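You operate a simulated robot arm through the tools that you are given. There is no shell and no other tool. Be economical: measure what you need, move in short steps, check, and stop when the job is done.

You are at the controls of a simulated robot arm. One attempt, no reset.

Task
Take the blue box and put it on top of the brown box of filters. Then shut the seals drawer. Then push the nuts drawer shut. Then close the dry cabinet door. Then turn the dryer knob to 50. Then turn the shaker knob to 1. Then open the drawer under the draining board, take the small brown box from there and leave it on the top of the parts cabinet, then shut the board. Then put the blue-handled jug in the soak tub floor. Do these in the order given. Set down upright: blue-handled jug.
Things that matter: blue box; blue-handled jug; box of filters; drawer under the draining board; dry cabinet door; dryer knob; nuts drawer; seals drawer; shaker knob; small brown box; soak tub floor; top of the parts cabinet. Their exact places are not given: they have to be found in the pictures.

Only the result counts: the job must be done as asked and must still hold three seconds after the hand-in. Knocking over, shifting, dropping, spilling or breaking anything else fails it. Lids that push on must go on centred and level and be pressed home; caps that screw on are set level and turned clockwise until they are tight.

Robot
A 6-joint arm with a fingered hand on a trunk, on a base that drives. Base frame: it is fixed to the floor where the robot stands at the start and does not move with it; the origin is under the middle of the robot, x ahead of it, y to its left, z up; the surface under the hand at the start is at about z = 900. Readings come in mm, rad, newtons and seconds.
With the tool pointing down near the work surface it reaches from about 120 to 820 mm from the robot's upright axis, wherever it stands. Its first joint turns from -2.897 to 2.897 rad. Places, roughly: blue box [500, 0, 1000]; blue-handled jug [0, -3750, 1000]; box of filters [750, 250, 1000]; drawer under the draining board [-200, -3700, 700]; dry cabinet door [-3800, -3400, 800]; dryer knob [-3600, -3600, 1300]; nuts drawer [-3400, -3500, 600]; seals drawer [-3100, -3500, 600]; shaker knob [-3600, -1300, 800]; small brown box [-250, -3750, 750]; soak tub floor (32x26 cm) [260, -3780, 740]; top of the parts cabinet (25x51 cm) [-3280, -3700, 900]. Payload 4 kg.
The TCP is the grasp point between the finger pads, 20 mm short of the fingertips. In the tool frame z runs along the fingers and y along their closing line. Largest opening 140 mm; the body of the gripper starts 54 mm behind the TCP. The gripper is a hand of 3 fingers: y runs from the thumb to the fingers, the wrist lies at [0, 0, -215] in the tool frame.
Orientation is told as [roll, pitch, yaw] about the base's x, y, z axes, in that order, counted from this pose: with the fingers straight down and closing along the base's y, the tool's x points along the base's -x, its y along +y and its z along -z.

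Tools
- The arm moves only by the tool servo_tool. Its argument "increments" is a list that holds one entry, the list of rows, each a list of 6 numbers: the shift along the tool's x, y, z in mm, then the turn, a rotation vector about the tool's x, y, z in rad. In form: [[[dx, dy, dz, ax, ay, az], ...]]. A call has 1 to 12 rows; each row shifts and turns the commanded pose from where the row before left it, along the tool's axes as they then stand. Each row takes 0.2 s and may step no farther than 50 mm and 0.15 rad from the row before; otherwise, the whole call is refused. Where a pose cannot be reached the arm comes as near as it can. A force on the tool above 40 N (or 10 N above the force at the start of the call, whichever is more), or a blocked arm, ends the call early, and 0.2 s more pass. In this call time passes only in rows, and 0.2 s behind the last. The reply holds the time, the measured pose of the TCP, the force on the tool along the base axes, the opening and the grip force, in the units named above and with some noise, with the torque about the TCP (base axes, N m) and any sound that the robot's microphone picked up.
- Cameras (640 x 400 px; columns grow to the right, rows downward): "scene" is now at [57.8, 187.1, 1563.7]; the picture's right is [-0.07, -1.00, 0.00], its down [-0.66, 0.05, -0.75] and it looks along [0.74, -0.05, -0.67] (base axes); focal length 247 px, centre (320, 200). "wrist" rides on the gripper at [74, -43, -79] in the tool frame; the picture's right is [0.50, 0.87, 0.00], its down [-0.59, 0.34, -0.73] and it looks along [-0.64, 0.37, 0.68] (tool axes); focal length 275 px, centre (320, 200).
- grab_frame(camera): a new picture of that camera. It takes no simulated time.
- lift_body(by): slides the trunk up (or, below 0, down) by that many mm; the arm and the scene camera ride with it, the base frame stays. It gives what a move gives, with no picture.
- base_move(legs): drives the robot by 1 to 6 legs, each [ahead, left, turn to the left] in mm, mm and rad, along the robot's own axes; the way and the turn of a leg run together, so that a leg with both is an arc; at most 1500 mm and 3.142 rad a leg. The arm and the cameras ride along, it lands a little off, and it stops where it bumps. It gives what a move gives.
- finger_targets(finger1, finger2, thumb_bend): sets how far each is bent, from 0 (flat) to 1 (curled in); at 0.3 the hand is open as for a grip, at 0.7 the pads meet at the TCP. One left out holds its place. A second passes; each finger stops where it meets its share of the squeeze, and holds until it gets a number again. It is the only way to open and close the hand. It gives what a move gives, with no picture; readings hold the bend of each and the force on the fingers (four entries, about 0 where the hand has none), thumb and palm.
- head_to(pan, tilt): turns the head with the scene camera to pan (to the left, within 2.094 rad either way) and tilt (down, from -0.506 to 1.204), counted from straight ahead of the robot. It gives what a move gives.
- point_at(camera, pixels): for up to 12 pixels [column, row] of the newest picture of that camera ("zoom" is the newest enlarged one), the place [x, y, z] in the base frame of the surface seen there, good to about 2 mm, but the place of the scene camera against the robot may be out by one fixed shift of up to 12 mm in any direction. It takes no simulated time.
- enlarge(camera, box): a new picture of the part [left, top, right, bottom] of that camera's present view, enlarged. It takes no simulated time.
- finish_job(): hands the job in; it is judged then, once.

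Work in short steps. Measure before you move; look again where a grasp or a placing could have gone wrong, and mend it. You have 131 turns and 136 pictures in all, those below and enlarged ones among them. Open the gripper and draw the arm clear of the work before you hand the job in, unless the task says otherwise.

The tools are called after "Call:" as a command line: name --argument value ..., lists and objects as JSON in quotes. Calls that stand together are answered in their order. servo_tool: Moves the arm, as the interface text tells. Its arguments: {"type":"object","properties":{"increments":{"type":"array","items":{"type":"array","items":{"type":"array","items":{"type":"number"}}}}},"required":["increments"]} The other tools are called the same way: lift_body (by) slides the trunk up or down; finger_targets (finger1, finger2, thumb_bend) moves the fingers one by one; base_move (legs) drives the base; head_to (pan, tilt) turns the head that bears the scene camera; grab_frame (camera) takes a picture; point_at (camera, pixels) gives the place of the surface under pixels of a picture; enlarge (camera, box) takes an enlarged picture of a part of a camera's view; finish_job () hands the job in.

At the start:

```text
t: 0.0
ee_pos: [487.6, 18.5, 1203.2]
tcp_rot: [0.001, 0.0, 0.001]
ft_force: [0.6, -0.4, 0.6]
torque: [-0.02, 0.04, 0.01]
finger_gap: 139.7
grip_force: 0.0
shape: jaw
bend: [0.3, 0.3, 0.3]
finger forces: [0.0, 0.0, 0.0, 0.0, 0.1, 0.0]
trunk travel left (down, up): [-150.0, 440.0]
robot x, y, heading: [-1.4, 1.5, -0.006]
head pan, tilt: [-0.068, 0.73]
```

scene: 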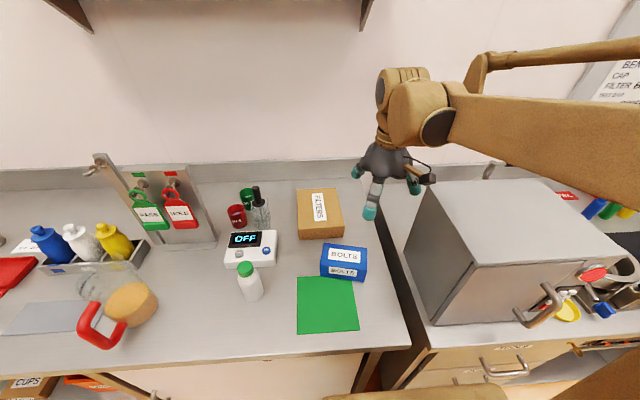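
wrist: 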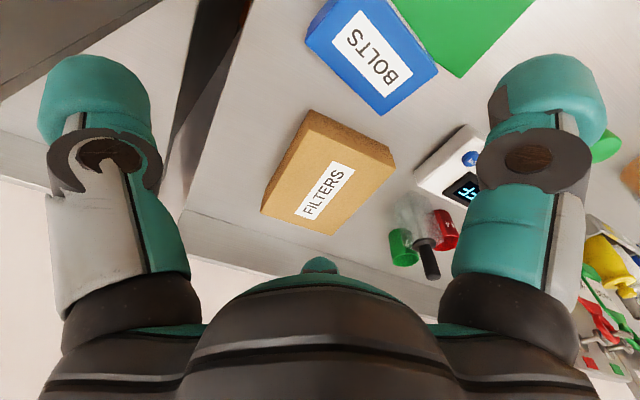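

The blue BOLTS box is at about (343,262) and the FILTERS box at (320,213) in the scene picture. I measure both.

Call:
point_at --camera "scene" --pixels '[[325, 246], [366, 248], [363, 264], [321, 261], [344, 255], [362, 279], [299, 190], [336, 189], [343, 222], [300, 225], [320, 205], [342, 236]]'

Call:
point_at --camera "wrist" --pixels '[[333, 2], [390, 2], [436, 70], [382, 112], [308, 40], [311, 112], [395, 160], [335, 234], [262, 210], [330, 170], [372, 55]]'

Call:
enlarge --camera "scene" --box '[220, 160, 420, 340]'

```text
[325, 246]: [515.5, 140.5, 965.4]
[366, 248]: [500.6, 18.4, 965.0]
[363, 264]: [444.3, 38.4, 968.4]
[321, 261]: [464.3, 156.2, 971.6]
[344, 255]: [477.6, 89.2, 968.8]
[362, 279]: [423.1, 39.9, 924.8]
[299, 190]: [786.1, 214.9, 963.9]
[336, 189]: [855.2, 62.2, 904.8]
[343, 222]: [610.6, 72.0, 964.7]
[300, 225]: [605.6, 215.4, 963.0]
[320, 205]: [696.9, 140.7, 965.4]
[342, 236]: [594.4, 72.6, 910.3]
```

```text
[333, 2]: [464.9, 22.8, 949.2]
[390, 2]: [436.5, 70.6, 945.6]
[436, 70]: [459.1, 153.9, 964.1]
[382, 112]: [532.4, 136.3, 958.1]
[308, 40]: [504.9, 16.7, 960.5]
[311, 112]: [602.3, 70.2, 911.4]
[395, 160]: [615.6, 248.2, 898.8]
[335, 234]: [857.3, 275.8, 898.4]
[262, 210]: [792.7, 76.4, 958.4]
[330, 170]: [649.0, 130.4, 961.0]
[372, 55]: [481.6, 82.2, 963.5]
```

```text
2.22 times, centred on (320, 250) of scene
```

zoom: 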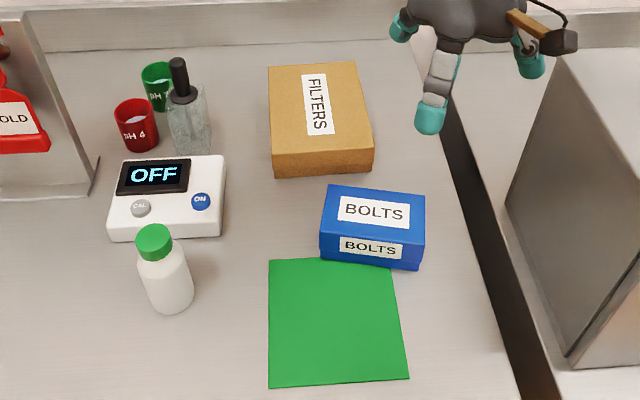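

The blue box is about 120 x 60 mm, its top at about 963 and its centre near (480,86), with the long side nearly along y. I move above it, turn the hand about 1.37 rad so that it closes across the short side, and look again.

Call:
servo_tool --increments '[[[4, 34, 0, 0, 0, 0], [4, 34, 0, 0, 0, 0], [0, 0, 0, 0, 0, -0.137], [0, 0, 0, 0, 0, -0.137], [0, 0, 0, 0, 0, -0.137], [0, 0, 0, 0, 0, -0.137], [0, 0, 0, 0, 0, -0.137], [0, 0, 0, 0, 0, -0.137], [0, 0, 0, 0, 0, -0.137], [0, 0, 0, 0, 0, -0.137], [0, 0, 0, 0, 0, -0.137], [0, 0, 0, 0, 0, -0.137]]]'

Call:
point_at --camera "scene" --pixels '[[428, 195], [435, 318], [500, 200], [540, 285]]'

Call:
grab_frame --camera "wrist"

```text
t: 2.6
ee_pos: [479.0, 86.9, 1202.7]
tcp_rot: [0.0, 0.0, 1.371]
ft_force: [-0.4, 0.2, -0.4]
torque: [-0.01, 0.02, -0.01]
finger_gap: 140.0
grip_force: 0.1
shape: jaw
bend: [0.3, 0.3, 0.3]
finger forces: [0.0, 0.1, 0.0, 0.1, 0.1, 0.0]
trunk travel left (down, up): [-150.0, 440.0]
robot x, y, heading: [-0.6, -0.5, 0.001]
head pan, tilt: [-0.068, 0.73]
```

```text
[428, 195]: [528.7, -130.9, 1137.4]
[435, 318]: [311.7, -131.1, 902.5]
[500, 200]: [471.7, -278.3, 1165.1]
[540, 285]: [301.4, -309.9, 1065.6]
```

```text
132 pictures are left
```

wrist: 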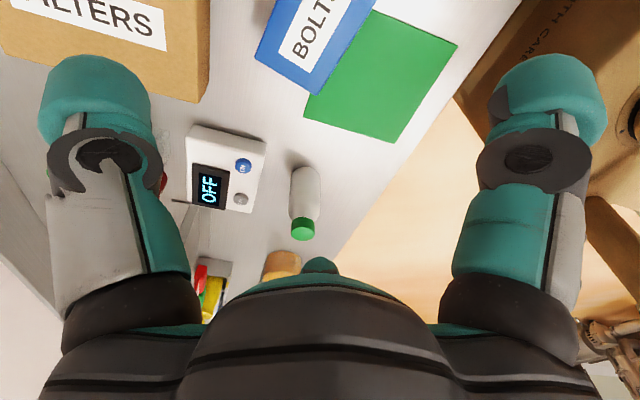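

The left end of the box shows at (256,58)–(313,93) in the wrist picture. I measure those edges to get the angle.

Call:
point_at --camera "wrist" --pixels '[[258, 46], [309, 73], [374, 4], [292, 3], [305, 30], [284, 59], [262, 40], [340, 40]]'

Call:
enlarge --camera "wrist" --box '[220, 0, 400, 112]'

```text
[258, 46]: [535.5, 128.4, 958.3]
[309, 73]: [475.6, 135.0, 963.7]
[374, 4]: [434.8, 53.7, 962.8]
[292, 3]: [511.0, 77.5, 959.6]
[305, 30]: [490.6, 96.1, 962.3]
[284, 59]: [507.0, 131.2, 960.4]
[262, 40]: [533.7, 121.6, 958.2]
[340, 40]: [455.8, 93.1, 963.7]
```

```text
3.56 times, centred on (310, 56) of wrist
```

zoom: 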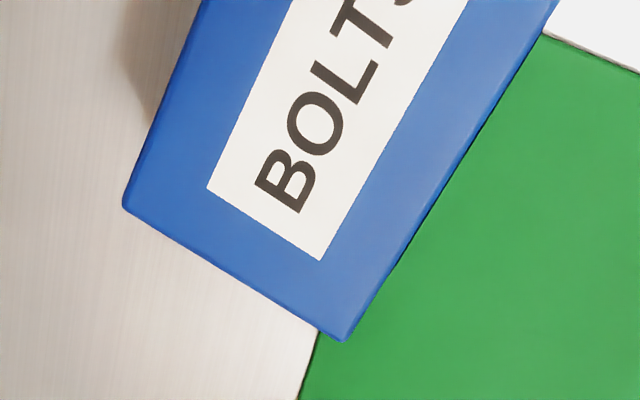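

Now I measure the edges accurately in the enlarged picture.

Call:
point_at --camera "zoom" --pixels '[[130, 203], [343, 335], [205, 5], [545, 15], [210, 190], [320, 258], [287, 5]]'

```text
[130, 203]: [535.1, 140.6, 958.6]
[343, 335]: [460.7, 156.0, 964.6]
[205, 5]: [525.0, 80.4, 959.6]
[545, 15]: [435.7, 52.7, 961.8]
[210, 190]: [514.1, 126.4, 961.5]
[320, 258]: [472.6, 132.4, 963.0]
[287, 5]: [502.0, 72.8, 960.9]
```

The box is 76 mm wide with its centre near (484,87), and its angle matches the hand. I go down to z about 932.

Call:
servo_tool --increments '[[[-1, -5, 0, 0, 0, 0], [0, 0, 45, 0, 0, 0], [0, 0, 45, 0, 0, 0], [0, 0, 45, 0, 0, 0], [0, 0, 45, 0, 0, 0], [0, 0, 40, 0, 0, 0], [0, 0, 30, 0, 0, 0], [0, 0, 20, 0, 0, 0]]]'

Call:
finger_targets --finger1 0.7 --finger2 0.7 --thumb_bend 0.7

Call:
servo_tool --increments '[[[0, 0, -20, 0, 0, 0], [0, 0, -40, 0, 0, 0], [0, 0, -40, 0, 0, 0], [0, 0, -20, 0, 0, 0]]]'

Call:
grab_frame --camera "scene"

Call:
grab_frame --camera "wrist"

```text
t: 4.3
ee_pos: [482.9, 86.2, 950.4]
tcp_rot: [0.0, 0.001, 1.368]
ft_force: [5.1, -0.1, 42.2]
torque: [0.42, 1.75, -0.09]
finger_gap: 139.8
grip_force: 0.0
shape: jaw
bend: [0.16, 0.16, 0.3]
finger forces: [20.6, 21.6, 0.0, 0.1, 0.0, 0.0]
trunk travel left (down, up): [-150.0, 440.0]
robot x, y, heading: [1.8, -1.5, -0.003]
head pan, tilt: [-0.068, 0.73]
stopped in row 8: the force on the tool passed its limit at 52 N (the readings are from after the stop); the commanded pose is now the measured one
```

```text
t: 5.3
ee_pos: [485.8, 85.0, 948.6]
tcp_rot: [-0.001, 0.0, 1.368]
ft_force: [23.3, -5.0, 29.0]
torque: [0.06, 0.51, -0.04]
finger_gap: 113.1
grip_force: 28.7
shape: fingers
bend: [0.14, 0.14, 0.53]
finger forces: [12.2, 11.7, 0.0, 0.0, 33.4, 0.0]
trunk travel left (down, up): [-150.0, 440.0]
robot x, y, heading: [1.8, -0.2, 0.001]
head pan, tilt: [-0.068, 0.73]
```

```text
t: 6.3
ee_pos: [483.9, 86.3, 1069.2]
tcp_rot: [0.001, 0.0, 1.37]
ft_force: [0.5, -0.1, 0.4]
torque: [-0.02, 0.0, -0.03]
finger_gap: 87.1
grip_force: 0.1
shape: fingers
bend: [0.23, 0.23, 0.64]
finger forces: [0.1, 0.0, 0.1, 0.0, 0.1, 0.0]
trunk travel left (down, up): [-150.0, 440.0]
robot x, y, heading: [-2.7, 2.2, -0.003]
head pan, tilt: [-0.068, 0.73]
```

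```text
130 pictures are left
```

scene: 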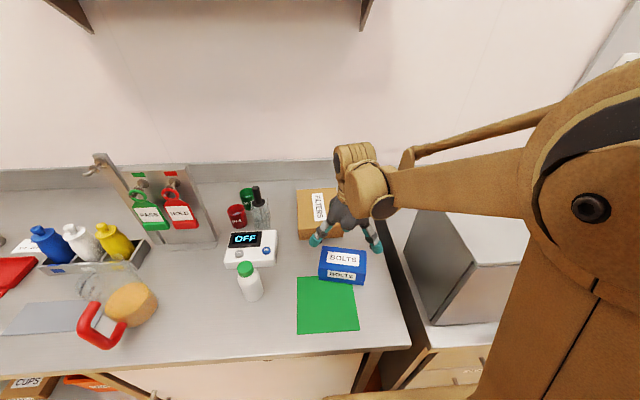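

```text
129 pictures are left
```

wrist: 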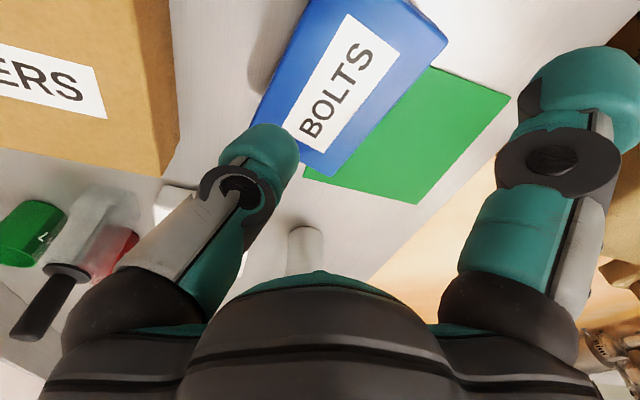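

The fingers on the near side landed on something and the grasp failed, but the box did not visibly move. I measure the finger tips and the box to see the hand's geometry.

Call:
point_at --camera "scene" --pixels '[[315, 241], [376, 247], [326, 249], [363, 270], [321, 266], [366, 250]]'

Call:
enlarge --camera "scene" --box '[280, 180, 420, 300]'

Call:
enlarge --camera "wrist" --box '[220, 0, 460, 190]'

Call:
point_at --camera "wrist" --pixels '[[328, 176], [445, 38], [302, 3], [410, 2], [256, 122], [580, 90], [280, 150]]'

```text
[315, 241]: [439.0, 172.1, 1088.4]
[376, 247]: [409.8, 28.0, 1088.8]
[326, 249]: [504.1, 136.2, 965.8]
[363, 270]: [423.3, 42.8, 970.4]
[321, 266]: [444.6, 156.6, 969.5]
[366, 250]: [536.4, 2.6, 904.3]
```

```text
3.33 times, centred on (350, 240) of scene
```

zoom: 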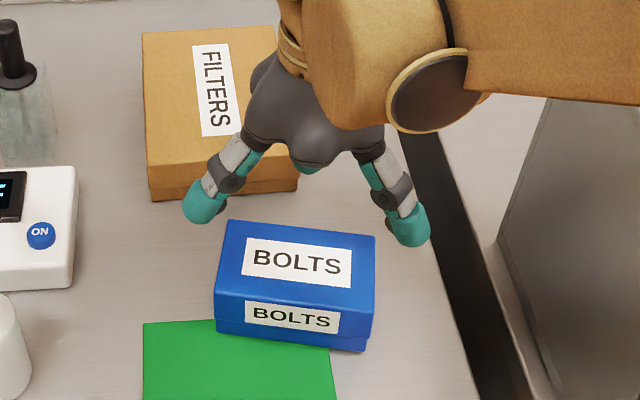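

```text
2.11 times, centred on (340, 95) of wrist
```

zoom: 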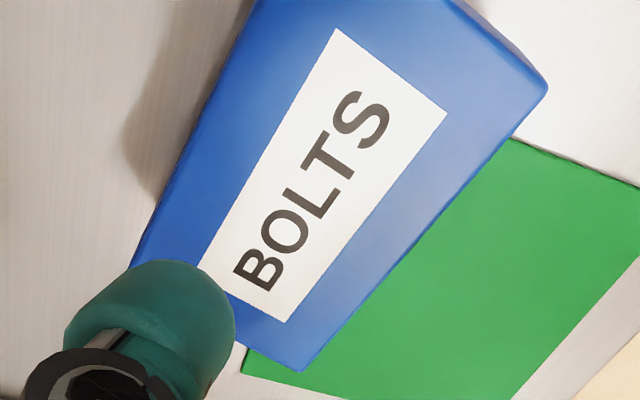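

```text
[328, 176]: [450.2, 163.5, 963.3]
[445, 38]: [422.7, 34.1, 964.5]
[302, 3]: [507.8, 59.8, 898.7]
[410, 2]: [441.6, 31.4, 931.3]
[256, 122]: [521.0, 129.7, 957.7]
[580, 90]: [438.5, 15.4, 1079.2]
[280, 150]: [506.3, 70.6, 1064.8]
```

The fingers are splayed about 145 mm apart, so they came down on the box's corners, and the box has moved about 12 mm toward me. I curl the hand in the air to see along which lines the fingers close.

Call:
finger_targets --finger1 0.55 --finger2 0.55 --thumb_bend 0.55

Call:
enlarge --camera "scene" --box '[280, 180, 420, 300]'

Call:
grab_frame --camera "wrist"

```text
t: 7.3
ee_pos: [484.1, 86.3, 1069.2]
tcp_rot: [0.0, 0.0, 1.371]
ft_force: [1.0, 0.6, -0.1]
torque: [0.03, -0.01, -0.06]
finger_gap: 48.2
grip_force: 0.1
shape: fingers
bend: [0.55, 0.55, 0.55]
finger forces: [0.0, 0.1, 0.1, 0.0, 0.0, 0.0]
trunk travel left (down, up): [-150.0, 440.0]
robot x, y, heading: [5.0, -1.5, 0.004]
head pan, tilt: [-0.068, 0.73]
```

```text
3.33 times, centred on (350, 240) of scene
```

zoom: 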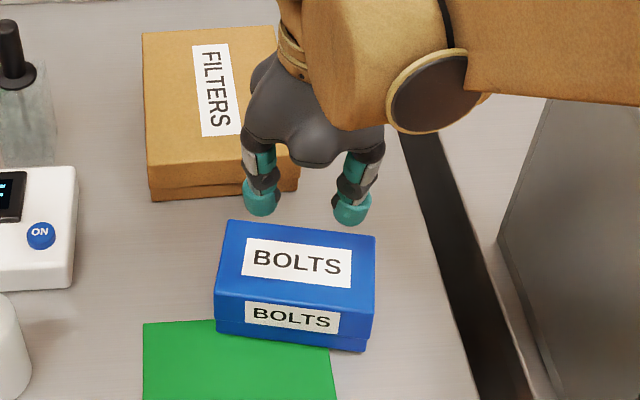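

```text
125 pictures are left
```

wrist: 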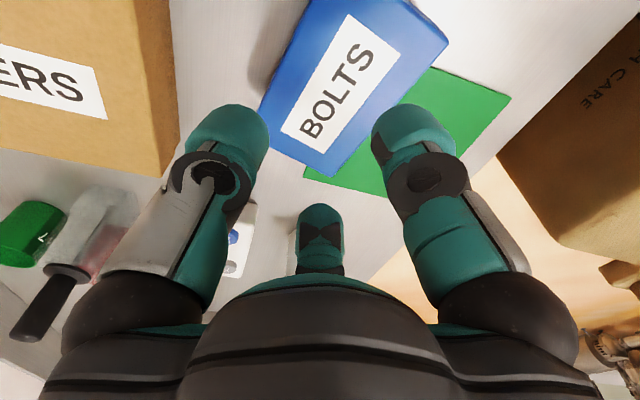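

The digits close radially, 120° apart. I open the two fingers wider (0.08) and the thumb to 0.28, and shift so that the box sits about 14 mm toward the thumb. Then I go down.

Call:
finger_targets --finger1 0.08 --finger2 0.08 --thumb_bend 0.26

Call:
servo_tool --increments '[[[-2.6, 25, 0, 0, 0, 0], [0, 0, 40, 0, 0, 0], [0, 0, 40, 0, 0, 0], [0, 0, 30, 0, 0, 0], [0, 0, 22, 0, 0, 0]]]'

Call:
grab_frame --camera "wrist"

Call:
enlarge --camera "scene" --box '[280, 180, 420, 300]'

```text
t: 8.3
ee_pos: [484.8, 85.8, 1070.0]
tcp_rot: [0.0, -0.001, 1.371]
ft_force: [-0.5, -0.9, -1.5]
torque: [-0.01, 0.01, 0.0]
finger_gap: 143.2
grip_force: 0.1
shape: fingers
bend: [0.09, 0.09, 0.26]
finger forces: [0.0, 0.1, 0.0, 0.0, 0.0, 0.0]
trunk travel left (down, up): [-150.0, 440.0]
robot x, y, heading: [0.8, -0.0, -0.003]
head pan, tilt: [-0.068, 0.73]
```

```text
t: 9.5
ee_pos: [459.0, 94.4, 937.5]
tcp_rot: [-0.001, -0.001, 1.37]
ft_force: [-4.1, -0.2, 9.0]
torque: [-0.17, 0.16, -0.07]
finger_gap: 143.7
grip_force: 4.7
shape: fingers
bend: [0.09, 0.09, 0.26]
finger forces: [5.4, 2.3, 0.0, 0.0, 0.5, 0.1]
trunk travel left (down, up): [-150.0, 440.0]
robot x, y, heading: [2.4, 2.2, -0.002]
head pan, tilt: [-0.068, 0.73]
```

```text
124 pictures are left
```

wrist: 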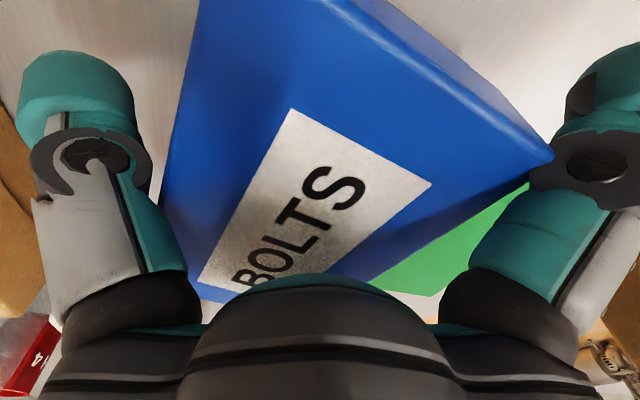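

```text
3.33 times, centred on (350, 240) of scene
```

zoom: 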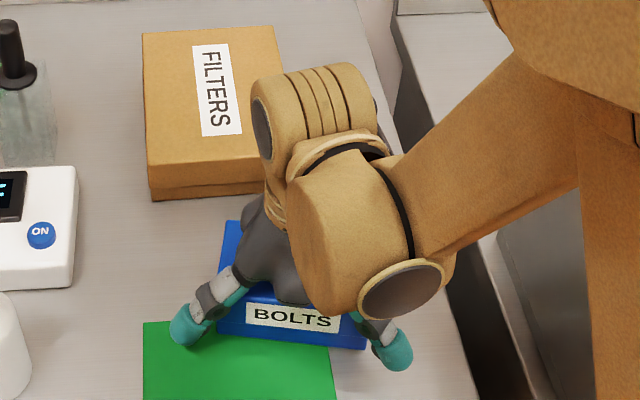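

The finger links touch the upper corners lightly. I shift another 8 mm in tool y (clear of them) and close.

Call:
servo_tool --increments '[[[0, 8, 0, 0, 0, 0], [0, 0, 3, 0, 0, 0]]]'

Call:
finger_targets --finger1 0.7 --finger2 0.7 --thumb_bend 0.7

Call:
grab_frame --camera "wrist"

Call:
enlarge --camera "scene" --box '[280, 180, 420, 300]'

```text
t: 10.1
ee_pos: [454.8, 94.6, 932.9]
tcp_rot: [-0.001, 0.001, 1.37]
ft_force: [14.5, -1.6, 16.7]
torque: [-0.16, -0.46, 0.04]
finger_gap: 147.9
grip_force: 11.2
shape: fingers
bend: [0.09, 0.09, 0.21]
finger forces: [0.4, 0.1, 0.0, 0.1, 22.1, 0.0]
trunk travel left (down, up): [-150.0, 440.0]
robot x, y, heading: [0.7, 4.1, -0.0]
head pan, tilt: [-0.068, 0.73]
```

```text
t: 10.5
ee_pos: [453.4, 93.8, 934.6]
tcp_rot: [-0.004, 0.001, 1.369]
ft_force: [12.2, -0.1, 28.0]
torque: [-0.11, -0.46, 0.13]
finger_gap: 146.8
grip_force: 45.6
shape: fingers
bend: [0.19, 0.22, 0.24]
finger forces: [21.0, 20.4, 0.1, 0.1, 49.6, 0.0]
trunk travel left (down, up): [-150.0, 440.0]
robot x, y, heading: [2.5, 1.2, 0.002]
head pan, tilt: [-0.068, 0.73]
stopped: the force on the tool passed its limit at 41 N (the readings are from after the stop); the commanded pose is now the measured one
```

```text
122 pictures are left
```

wrist: 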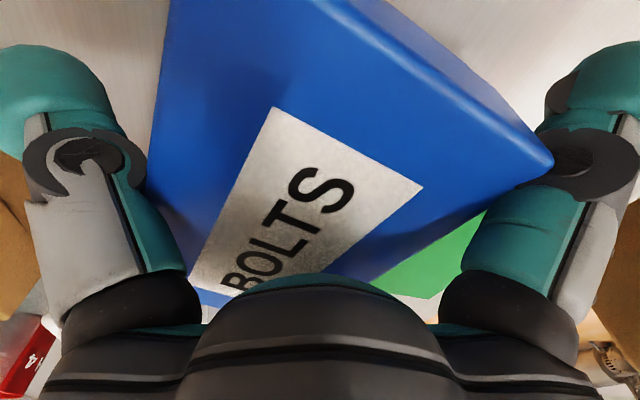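

```text
3.33 times, centred on (350, 240) of scene
```

zoom: 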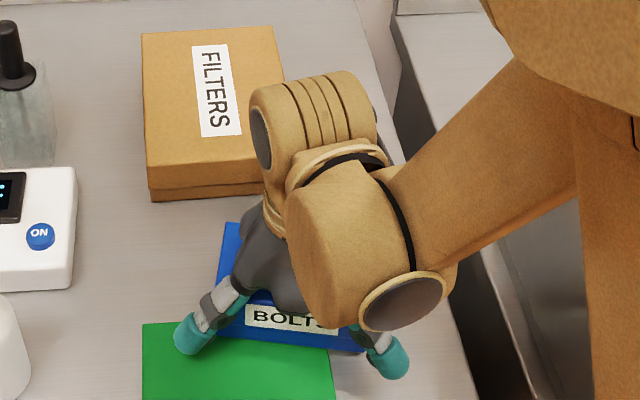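

The fingers stopped early near the top corners. I measure where the box sits relative to the hand.

Call:
point_at --camera "wrist" --pixels '[[548, 158], [350, 5], [160, 180], [418, 187], [275, 108], [195, 285], [570, 150], [110, 190], [600, 90]]'

Call:
point_at --camera "zoom" --pixels '[[218, 333], [345, 350], [190, 335], [390, 360], [230, 290], [365, 350]]'

```text
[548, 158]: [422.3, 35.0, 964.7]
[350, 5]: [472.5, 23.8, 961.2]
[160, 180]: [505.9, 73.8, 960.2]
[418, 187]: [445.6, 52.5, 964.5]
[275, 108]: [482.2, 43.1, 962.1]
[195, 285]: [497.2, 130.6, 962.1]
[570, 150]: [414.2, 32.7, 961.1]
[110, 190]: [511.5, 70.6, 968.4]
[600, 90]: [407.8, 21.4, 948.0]
```

```text
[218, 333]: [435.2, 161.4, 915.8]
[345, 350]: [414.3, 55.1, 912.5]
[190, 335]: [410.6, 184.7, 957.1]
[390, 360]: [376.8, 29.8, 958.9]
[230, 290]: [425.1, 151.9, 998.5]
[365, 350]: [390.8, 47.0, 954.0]
```

The fingers catch the corners in this orientation. It is better to turn the hand 90°, so that the fingers take the long sides and the thumb takes the right end. I open and go up.

Call:
finger_targets --finger1 0.1 --finger2 0.1 --thumb_bend 0.1

Call:
servo_tool --increments '[[[0, 0, -40, 0, 0, 0], [0, 0, -40, 0, 0, 0], [0, 0, -40, 0, 0, 0]]]'

Call:
servo_tool --increments '[[[0, 0, 0, 0, 0, 0.143], [0, 0, 0, 0, 0, 0.143], [0, 0, 0, 0, 0, 0.143], [0, 0, 0, 0, 0, 0.143], [0, 0, 0, 0, 0, 0.143], [0, 0, 0, 0, 0, 0.143], [0, 0, 0, 0, 0, 0.143], [0, 0, 0, 0, 0, 0.143], [0, 0, 0, 0, 0, 0.143], [0, 0, 0, 0, 0, 0.143], [0, 0, 0, 0, 0, 0.143]]]'

Call:
grab_frame --camera "wrist"

```text
t: 11.5
ee_pos: [453.5, 94.6, 933.6]
tcp_rot: [-0.001, -0.001, 1.37]
ft_force: [0.1, -0.6, -0.4]
torque: [-0.04, 0.01, -0.01]
finger_gap: 154.8
grip_force: 0.1
shape: fingers
bend: [0.11, 0.11, 0.11]
finger forces: [0.1, 0.0, 0.0, 0.0, 0.0, 0.0]
trunk travel left (down, up): [-150.0, 440.0]
robot x, y, heading: [2.1, -2.0, -0.004]
head pan, tilt: [-0.068, 0.73]
```

```text
t: 12.3
ee_pos: [454.4, 93.1, 1054.3]
tcp_rot: [-0.002, 0.0, 1.368]
ft_force: [-0.3, 0.5, -0.5]
torque: [-0.01, 0.0, -0.02]
finger_gap: 154.7
grip_force: 0.1
shape: fingers
bend: [0.11, 0.11, 0.11]
finger forces: [0.1, 0.1, 0.0, 0.0, 0.0, 0.0]
trunk travel left (down, up): [-150.0, 440.0]
robot x, y, heading: [2.3, -0.2, -0.002]
head pan, tilt: [-0.068, 0.73]
```

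```text
t: 14.7
ee_pos: [453.9, 94.8, 1052.2]
tcp_rot: [-0.001, -0.001, -0.206]
ft_force: [-0.4, -1.0, -1.1]
torque: [0.02, -0.02, 0.0]
finger_gap: 154.6
grip_force: 0.1
shape: fingers
bend: [0.11, 0.11, 0.11]
finger forces: [0.1, 0.0, 0.0, 0.0, 0.1, 0.0]
trunk travel left (down, up): [-150.0, 440.0]
robot x, y, heading: [1.2, -1.8, 0.001]
head pan, tilt: [-0.068, 0.73]
```

```text
120 pictures are left
```

wrist: 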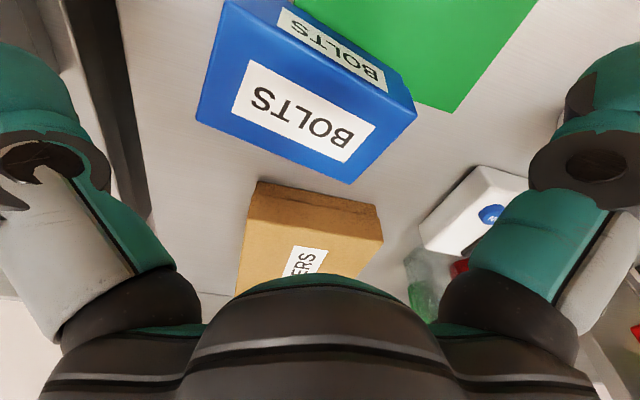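

Now I measure the box's top corners again.

Call:
point_at --camera "wrist" --pixels '[[200, 117], [350, 180], [412, 114], [250, 40], [305, 110]]'

```text
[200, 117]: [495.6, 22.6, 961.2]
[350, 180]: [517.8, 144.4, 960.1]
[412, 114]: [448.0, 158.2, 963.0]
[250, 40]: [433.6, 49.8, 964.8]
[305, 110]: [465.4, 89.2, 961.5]
```

The centre is (472,90). I move over it, offset 12 mm toward the thumb side, and go down to 935.

Call:
servo_tool --increments '[[[-18.4, -12.6, 0, 0, 0, 0], [0, 0, 40, 0, 0, 0], [0, 0, 40, 0, 0, 0], [0, 0, 36, 0, 0, 0]]]'

Call:
finger_targets --finger1 0.65 --finger2 0.65 --thumb_bend 0.65

Call:
grab_frame --camera "wrist"

```text
t: 15.7
ee_pos: [470.2, 79.0, 937.9]
tcp_rot: [-0.001, -0.002, -0.203]
ft_force: [0.3, -0.3, -0.2]
torque: [0.01, 0.02, 0.04]
finger_gap: 154.8
grip_force: 0.0
shape: fingers
bend: [0.11, 0.11, 0.11]
finger forces: [0.0, 0.1, 0.1, 0.0, 0.1, 0.0]
trunk travel left (down, up): [-150.0, 440.0]
robot x, y, heading: [-0.9, 1.9, -0.002]
head pan, tilt: [-0.068, 0.73]
```

```text
t: 16.7
ee_pos: [470.1, 78.2, 937.4]
tcp_rot: [-0.001, -0.001, -0.201]
ft_force: [-1.3, -1.3, 1.5]
torque: [0.03, -0.11, -0.04]
finger_gap: 85.5
grip_force: 28.5
shape: fingers
bend: [0.36, 0.36, 0.55]
finger forces: [17.2, 16.8, 0.0, 0.0, 23.1, 0.1]
trunk travel left (down, up): [-150.0, 440.0]
robot x, y, heading: [1.7, 3.1, 0.003]
head pan, tilt: [-0.068, 0.73]
```

```text
119 pictures are left
```

wrist: 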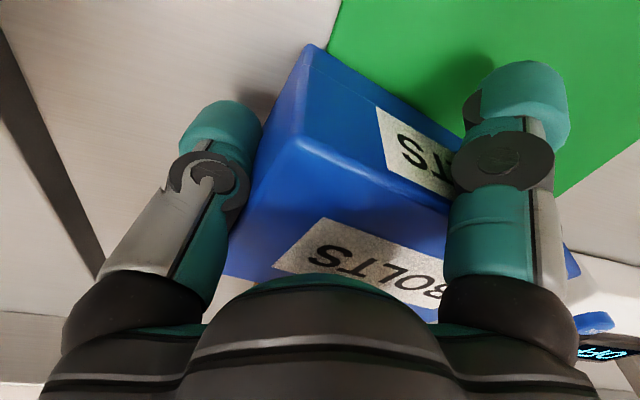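

All three digits hold the box (17/17/23 N). I lift it and check.

Call:
servo_tool --increments '[[[0, 0, -20, 0, 0, 0], [0, 0, -30, 0, 0, 0], [0, 0, -30, 0, 0, 0], [0, 0, -30, 0, 0, 0]]]'

Call:
grab_frame --camera "wrist"

Call:
enlarge --camera "scene" --box '[270, 170, 430, 310]'

```text
t: 17.7
ee_pos: [468.4, 78.8, 1046.4]
tcp_rot: [-0.002, -0.001, -0.202]
ft_force: [0.6, 0.5, -4.4]
torque: [-0.15, 0.03, -0.03]
finger_gap: 81.8
grip_force: 21.7
shape: fingers
bend: [0.37, 0.36, 0.57]
finger forces: [15.0, 12.6, 0.0, 0.0, 15.8, 0.1]
trunk travel left (down, up): [-150.0, 440.0]
robot x, y, heading: [2.3, -1.0, -0.004]
head pan, tilt: [-0.068, 0.73]
```

```text
118 pictures are left
```

wrist: 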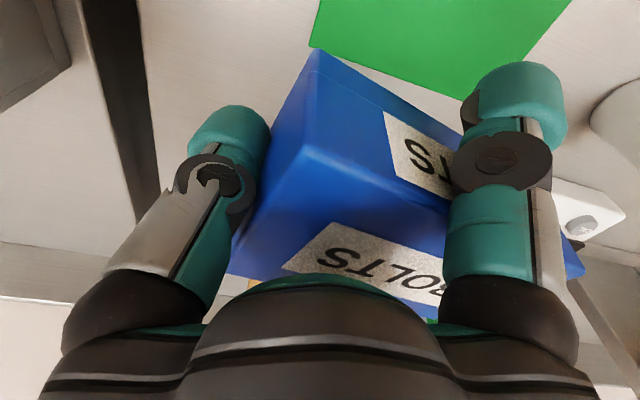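

```text
2.86 times, centred on (350, 240) of scene
```

zoom: 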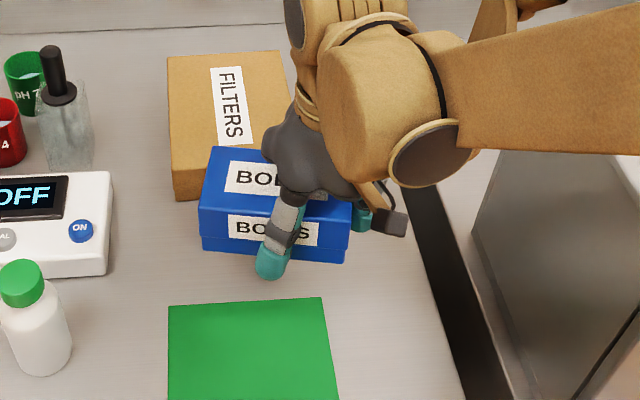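

The lift is good. I carry it over the FILTERS box (centre about (694,141)) and lower it to just above.

Call:
servo_tool --increments '[[[-41.8, 18.7, 0, 0, 0, 0], [-41.8, 18.7, 0, 0, 0, 0], [-41.8, 18.7, 0, 0, 0, 0], [-41.8, 18.7, 0, 0, 0, 0], [-41.8, 18.7, 0, 0, 0, 0], [0, 0, 20, 0, 0, 0], [0, 0, 14, 0, 0, 0]]]'

Call:
enlarge --camera "scene" --box '[250, 120, 410, 260]'

Call:
grab_frame --camera "wrist"

```text
t: 19.3
ee_pos: [692.9, 129.0, 1013.5]
tcp_rot: [-0.002, -0.001, -0.202]
ft_force: [-0.8, -0.1, -3.6]
torque: [-0.18, 0.01, -0.02]
finger_gap: 81.3
grip_force: 21.2
shape: fingers
bend: [0.37, 0.36, 0.57]
finger forces: [14.8, 12.6, 0.0, 0.0, 15.4, 0.0]
trunk travel left (down, up): [-150.0, 440.0]
robot x, y, heading: [-0.7, 3.2, -0.001]
head pan, tilt: [-0.068, 0.73]
```

```text
2.86 times, centred on (330, 190) of scene
```

zoom: 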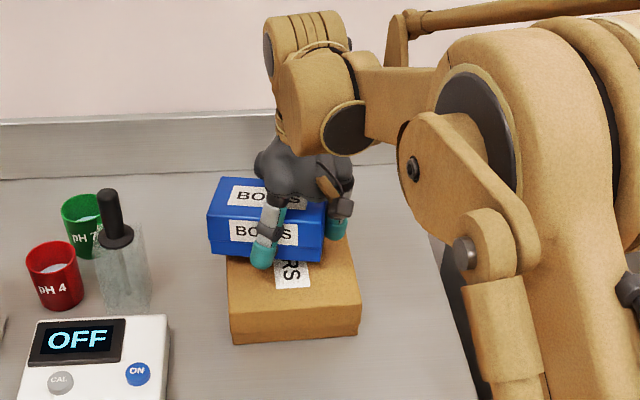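

```text
115 pictures are left
```

wrist: 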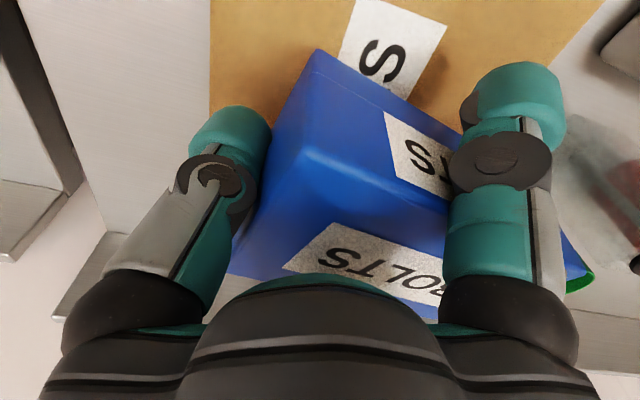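

I check how centred it is by measuring the blue box's edges in the zoom.

Call:
point_at --camera "zoom" --pixels '[[213, 250], [320, 257], [210, 215], [224, 180], [232, 305], [355, 300], [320, 225]]'

```text
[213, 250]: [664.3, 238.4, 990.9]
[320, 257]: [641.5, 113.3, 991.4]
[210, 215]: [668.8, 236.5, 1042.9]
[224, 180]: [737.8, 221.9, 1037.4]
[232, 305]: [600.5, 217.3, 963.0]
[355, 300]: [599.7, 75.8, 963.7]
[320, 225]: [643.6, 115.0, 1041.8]
```

The blue box's centre is at about (690,168) against the filters' centre of (696,146) in the same frame. I shift it and lower 25 mm until contact.

Call:
servo_tool --increments '[[[-9.4, -20.5, 0, 0, 0, 0], [0, 0, 14, 0, 0, 0], [0, 0, 6, 0, 0, 0], [0, 0, 4, 0, 0, 0]]]'

Call:
enlarge --camera "scene" --box '[250, 120, 410, 260]'

```text
t: 20.4
ee_pos: [697.8, 105.9, 992.9]
tcp_rot: [0.0, -0.006, -0.203]
ft_force: [-2.7, -0.2, 30.5]
torque: [-0.49, -0.94, -0.06]
finger_gap: 83.3
grip_force: 31.6
shape: fingers
bend: [0.35, 0.36, 0.58]
finger forces: [23.4, 22.3, 0.1, 0.1, 17.1, 0.0]
trunk travel left (down, up): [-150.0, 440.0]
robot x, y, heading: [1.0, 1.7, -0.001]
head pan, tilt: [-0.068, 0.73]
stopped in row 4: the force on the tool passed its limit at 42 N (the readings are from after the stop); the commanded pose is now the measured one
```

```text
2.86 times, centred on (330, 190) of scene
```

zoom: 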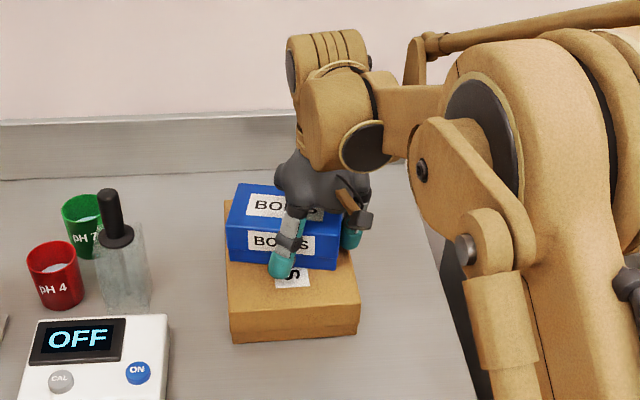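

The box rests on the filters. I release and rise.

Call:
servo_tool --increments '[[[0, 0, -1.5, 0, 0, 0]]]'

Call:
finger_targets --finger1 0.15 --finger2 0.15 --thumb_bend 0.15

Call:
servo_tool --increments '[[[0, 0, -20, 0, 0, 0], [0, 0, -40, 0, 0, 0], [0, 0, -40, 0, 0, 0], [0, 0, -40, 0, 0, 0], [0, 0, -40, 0, 0, 0]]]'

Call:
grab_frame --camera "scene"

```text
t: 20.8
ee_pos: [696.1, 105.7, 993.4]
tcp_rot: [0.0, -0.005, -0.206]
ft_force: [-6.9, -1.3, 24.0]
torque: [-0.52, -0.83, 0.01]
finger_gap: 83.1
grip_force: 30.3
shape: fingers
bend: [0.35, 0.36, 0.58]
finger forces: [23.8, 20.0, 0.1, 0.1, 17.3, 0.0]
trunk travel left (down, up): [-150.0, 440.0]
robot x, y, heading: [-0.6, 0.8, 0.003]
head pan, tilt: [-0.068, 0.73]
```

```text
t: 21.8
ee_pos: [698.5, 105.4, 991.6]
tcp_rot: [-0.002, -0.002, -0.204]
ft_force: [-0.2, 0.1, -0.2]
torque: [0.01, -0.02, -0.04]
finger_gap: 149.9
grip_force: 0.0
shape: fingers
bend: [0.15, 0.15, 0.15]
finger forces: [0.0, 0.0, 0.0, 0.0, 0.0, 0.1]
trunk travel left (down, up): [-150.0, 440.0]
robot x, y, heading: [-1.6, 0.0, -0.003]
head pan, tilt: [-0.068, 0.73]
```

```text
t: 23.0
ee_pos: [698.0, 106.9, 1172.2]
tcp_rot: [0.0, -0.003, -0.205]
ft_force: [-0.3, 0.3, 0.1]
torque: [-0.01, -0.02, -0.02]
finger_gap: 150.3
grip_force: 0.2
shape: fingers
bend: [0.15, 0.15, 0.15]
finger forces: [0.0, 0.0, 0.0, 0.0, 0.0, 0.0]
trunk travel left (down, up): [-150.0, 440.0]
robot x, y, heading: [1.4, -2.5, 0.002]
head pan, tilt: [-0.068, 0.73]
```

```text
113 pictures are left
```

scene: 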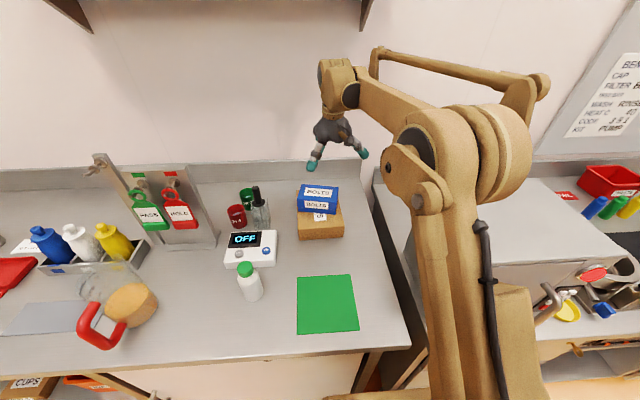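

Step 1 is done. I draw the arm back toward the robot, then look around to plan the drive.

Call:
servo_tool --increments '[[[39, -23, -10, 0, 0, 0], [39, -23, -10, 0, 0, 0], [39, -23, -10, 0, 0, 0], [39, -23, -10, 0, 0, 0], [39, -23, -10, 0, 0, 0], [39, -23, -10, 0, 0, 0], [39, -23, -10, 0, 0, 0], [0, 0, -10, 0, 0, 0]]]'

Call:
head_to --pan -2.0 --tilt 0.35

Call:
grab_frame --camera "scene"

Call:
head_to --pan 2.0 --tilt 0.35

Call:
grab_frame --camera "scene"

```text
t: 24.8
ee_pos: [397.8, 4.4, 1251.7]
tcp_rot: [-0.001, 0.0, -0.202]
ft_force: [0.8, -0.1, -0.5]
torque: [0.03, 0.0, -0.01]
finger_gap: 150.0
grip_force: 0.0
shape: fingers
bend: [0.15, 0.15, 0.15]
finger forces: [0.0, 0.0, 0.0, 0.0, 0.1, 0.0]
trunk travel left (down, up): [-150.0, 440.0]
robot x, y, heading: [2.3, 0.4, 0.001]
head pan, tilt: [-0.068, 0.73]
```

```text
t: 26.7
ee_pos: [399.1, 3.5, 1250.0]
tcp_rot: [-0.001, -0.004, -0.203]
ft_force: [0.1, 0.8, 0.2]
torque: [0.01, 0.02, 0.02]
finger_gap: 150.1
grip_force: 0.0
shape: fingers
bend: [0.15, 0.15, 0.15]
finger forces: [0.0, 0.0, 0.0, 0.1, 0.0, 0.1]
trunk travel left (down, up): [-150.0, 440.0]
robot x, y, heading: [-2.2, -0.4, -0.002]
head pan, tilt: [-2.0, 0.351]
```

```text
112 pictures are left
```

scene: 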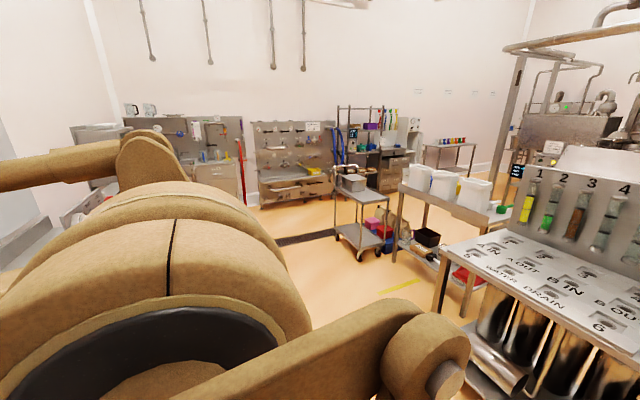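

```text
t: 30.0
ee_pos: [398.1, 3.2, 1250.7]
tcp_rot: [-0.001, 0.0, -0.205]
ft_force: [0.0, 0.0, -0.2]
torque: [0.02, -0.03, 0.01]
finger_gap: 149.9
grip_force: 0.0
shape: fingers
bend: [0.15, 0.15, 0.15]
finger forces: [0.0, 0.1, 0.0, 0.1, 0.1, 0.0]
trunk travel left (down, up): [-150.0, 440.0]
robot x, y, heading: [1.3, -2.3, 0.005]
head pan, tilt: [2.0, 0.351]
```

```text
111 pictures are left
```

scene: 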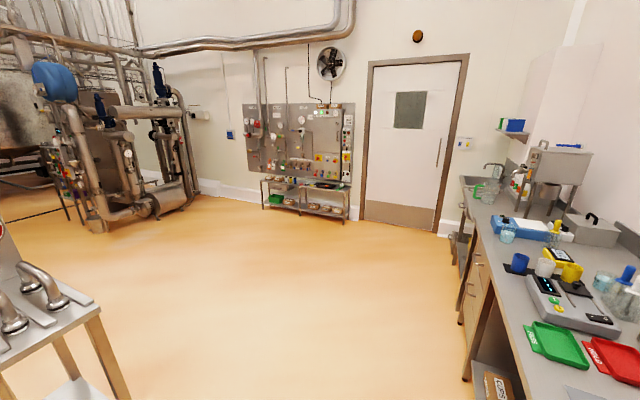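

The view toward the back shows a cart, a table with jars and a bench behind the robot. I measure these obstacles and the far units.

Call:
head_to --pan -2.0 --tilt 0.35

Call:
grab_frame --camera "scene"

Call:
point_at --camera "scene" --pixels '[[360, 260], [388, 240], [336, 237], [399, 262], [440, 315], [290, 240], [445, 155], [400, 165], [470, 165], [300, 190], [210, 150], [437, 300]]'

Call:
enlarge --camera "scene" --box '[240, 80, 520, 300]'

```text
t: 33.3
ee_pos: [397.7, 2.8, 1250.8]
tcp_rot: [0.0, -0.002, -0.203]
ft_force: [0.3, 0.1, -0.4]
torque: [0.02, 0.03, 0.01]
finger_gap: 150.1
grip_force: 0.1
shape: fingers
bend: [0.15, 0.15, 0.15]
finger forces: [0.0, 0.0, 0.0, 0.0, 0.0, 0.0]
trunk travel left (down, up): [-150.0, 440.0]
robot x, y, heading: [-0.8, 1.8, 0.002]
head pan, tilt: [-2.0, 0.351]
```

```text
110 pictures are left
```

scene: 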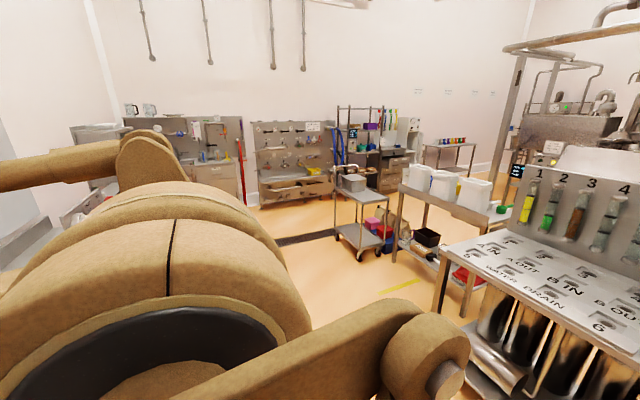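

```text
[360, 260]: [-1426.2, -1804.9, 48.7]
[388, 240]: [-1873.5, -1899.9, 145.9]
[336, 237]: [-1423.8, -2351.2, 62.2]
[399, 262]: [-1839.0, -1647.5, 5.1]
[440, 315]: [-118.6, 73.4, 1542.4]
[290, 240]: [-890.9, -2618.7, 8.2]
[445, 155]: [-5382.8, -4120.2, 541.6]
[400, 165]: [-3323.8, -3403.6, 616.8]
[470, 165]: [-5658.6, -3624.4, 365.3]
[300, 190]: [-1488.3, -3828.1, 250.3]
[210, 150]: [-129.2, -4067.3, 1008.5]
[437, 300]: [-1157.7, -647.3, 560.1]
```

```text
1.82 times, centred on (380, 190) of scene
```

zoom: 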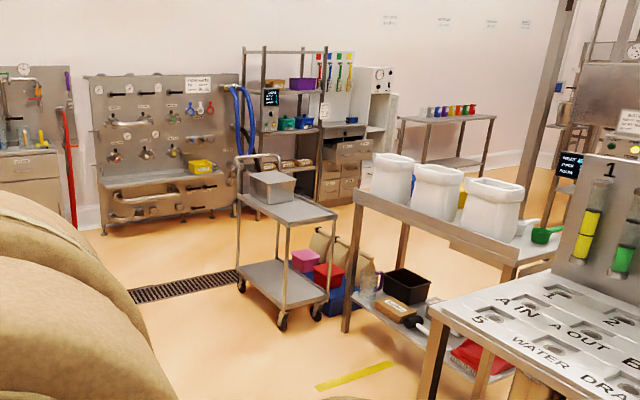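

The way looks clear: back up, turn right to face -y, and drive ahead to y about -2800, staying on the near side of the cart (its edge is at y about -2400, x -1400 to -1900).

Call:
base_move --legs '[[-250, 0, 0], [0, 0, -1.571], [1400, 0, 0], [1350, 0, 0]]'

Call:
head_to --pan -1.2 --tilt 0.4

Call:
grab_frame --camera "scene"

```text
t: 51.8
ee_pos: [-213.2, -3143.2, 1251.3]
tcp_rot: [0.0, -0.001, -1.766]
ft_force: [0.8, -0.3, -0.3]
torque: [0.03, -0.01, -0.03]
finger_gap: 150.2
grip_force: 0.1
shape: fingers
bend: [0.15, 0.15, 0.15]
finger forces: [0.1, 0.0, 0.1, 0.1, 0.0, 0.0]
trunk travel left (down, up): [-150.0, 440.0]
robot x, y, heading: [-223.1, -2742.9, -1.56]
head pan, tilt: [-2.0, 0.351]
```

```text
t: 52.9
ee_pos: [-213.3, -3143.6, 1251.5]
tcp_rot: [-0.001, -0.004, -1.763]
ft_force: [0.3, 0.1, -0.1]
torque: [-0.02, 0.01, 0.01]
finger_gap: 150.0
grip_force: 0.1
shape: fingers
bend: [0.15, 0.15, 0.15]
finger forces: [0.1, 0.0, 0.1, 0.1, 0.1, 0.0]
trunk travel left (down, up): [-150.0, 440.0]
robot x, y, heading: [-223.6, -2746.9, -1.561]
head pan, tilt: [-1.201, 0.4]
```

```text
108 pictures are left
```

scene: 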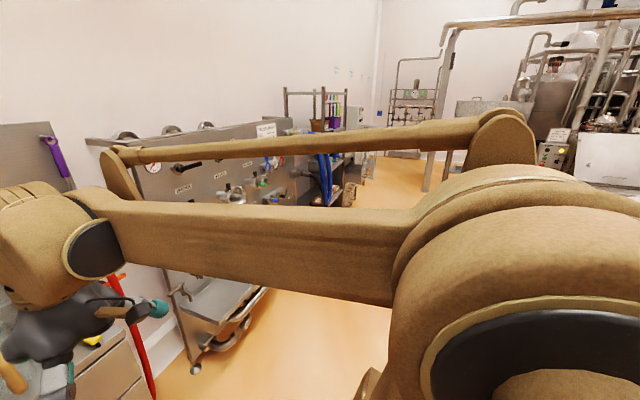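

I measure the front of the sink unit along the way, and the hoses and rack further on.

Call:
point_at --camera "scene" --pixels '[[195, 368], [245, 335], [260, 295], [325, 185], [345, 150], [350, 190], [360, 155], [330, 250], [315, 105], [220, 320]]'

Call:
enlarge --camera "scene" --box '[260, 70, 440, 220]'

```text
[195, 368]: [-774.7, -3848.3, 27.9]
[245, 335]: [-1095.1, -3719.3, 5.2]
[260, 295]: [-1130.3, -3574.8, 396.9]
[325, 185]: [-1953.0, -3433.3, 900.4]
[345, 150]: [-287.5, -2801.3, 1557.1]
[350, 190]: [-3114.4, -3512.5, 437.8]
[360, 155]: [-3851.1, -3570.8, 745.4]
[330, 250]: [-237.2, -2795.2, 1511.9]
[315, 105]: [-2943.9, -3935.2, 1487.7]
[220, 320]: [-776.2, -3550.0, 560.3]
```

```text
2.67 times, centred on (350, 145) of scene
```

zoom: 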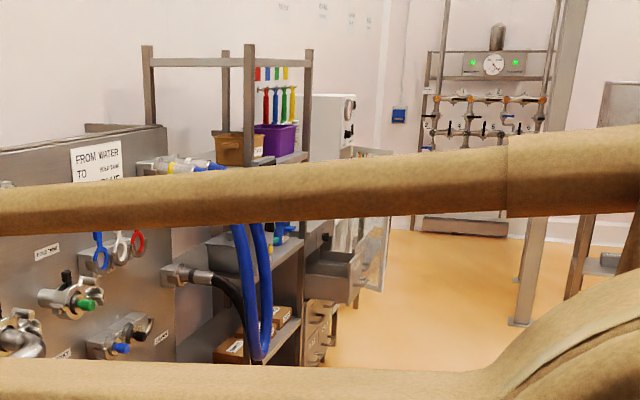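

The path along y about -2800 is clear, with everything on the wall side behind y about -3430. I slide right toward the parts cabinet.

Call:
base_move --legs '[[60, 0, -0.01], [0, -1450, 0], [0, -1400, 0]]'

Call:
head_to --pan -0.1 --tilt 0.6

Call:
grab_frame --camera "scene"

Call:
grab_frame --camera "wrist"

```text
t: 67.3
ee_pos: [-3071.3, -3169.2, 1251.4]
tcp_rot: [-0.001, 0.0, -1.795]
ft_force: [0.0, -0.5, -0.1]
torque: [0.0, 0.0, -0.01]
finger_gap: 149.9
grip_force: 0.2
shape: fingers
bend: [0.15, 0.15, 0.15]
finger forces: [0.1, 0.0, 0.0, 0.0, 0.0, 0.1]
trunk travel left (down, up): [-150.0, 440.0]
robot x, y, heading: [-3065.6, -2768.7, -1.593]
head pan, tilt: [-1.201, 0.4]
```

```text
t: 68.6
ee_pos: [-3071.8, -3168.3, 1250.2]
tcp_rot: [0.0, -0.002, -1.798]
ft_force: [-0.4, -0.1, 0.4]
torque: [0.0, -0.04, 0.0]
finger_gap: 149.9
grip_force: 0.0
shape: fingers
bend: [0.15, 0.15, 0.15]
finger forces: [0.1, 0.0, 0.0, 0.0, 0.0, 0.0]
trunk travel left (down, up): [-150.0, 440.0]
robot x, y, heading: [-3066.6, -2772.9, -1.595]
head pan, tilt: [-0.099, 0.6]
```

```text
106 pictures are left
```

scene: 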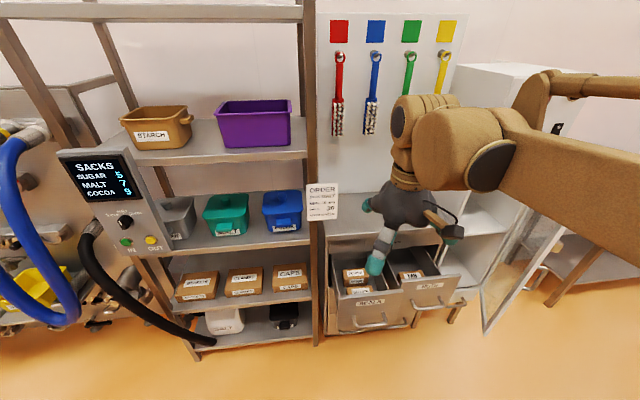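

```text
105 pictures are left
```

wrist: 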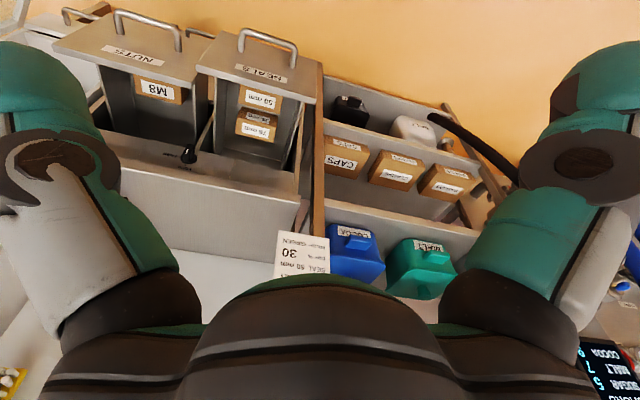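

Both drawers stand open: SEALS at (372,310) and NUTS at (432,300), with the glass cabinet door open at the right. I measure.

Call:
enlarge --camera "scene" --box '[310, 210, 550, 360]'

Call:
point_at --camera "scene" --pixels '[[335, 300], [400, 293], [372, 303], [372, 322], [360, 330], [404, 290], [460, 284], [432, 288], [430, 297], [485, 325], [550, 235], [333, 250]]'

Call:
point_at --camera "wrist" --pixels '[[260, 73], [205, 62], [315, 80], [135, 55], [270, 32], [150, 18], [245, 165], [160, 130], [205, 205]]'

```text
2.67 times, centred on (430, 285) of scene
```

zoom: 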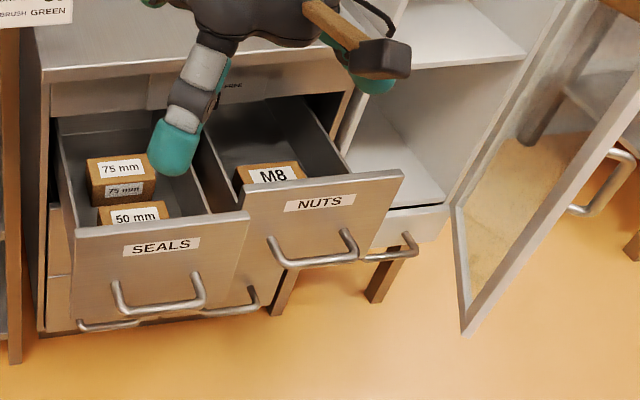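

```text
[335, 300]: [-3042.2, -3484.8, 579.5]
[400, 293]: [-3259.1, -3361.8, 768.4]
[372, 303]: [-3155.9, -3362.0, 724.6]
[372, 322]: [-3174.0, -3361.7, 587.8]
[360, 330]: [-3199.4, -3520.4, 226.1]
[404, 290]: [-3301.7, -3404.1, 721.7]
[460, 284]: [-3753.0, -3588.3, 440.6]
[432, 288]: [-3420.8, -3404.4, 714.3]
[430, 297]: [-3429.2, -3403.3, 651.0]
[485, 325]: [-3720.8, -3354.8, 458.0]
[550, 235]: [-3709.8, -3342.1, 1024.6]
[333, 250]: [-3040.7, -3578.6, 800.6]
```

```text
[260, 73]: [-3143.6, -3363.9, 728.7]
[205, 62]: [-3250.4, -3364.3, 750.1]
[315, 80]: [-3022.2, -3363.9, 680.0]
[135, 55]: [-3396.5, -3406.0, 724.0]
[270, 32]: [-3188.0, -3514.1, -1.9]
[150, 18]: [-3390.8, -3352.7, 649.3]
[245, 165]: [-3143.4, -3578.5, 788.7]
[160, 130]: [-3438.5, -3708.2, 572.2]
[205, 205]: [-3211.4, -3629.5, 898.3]
```

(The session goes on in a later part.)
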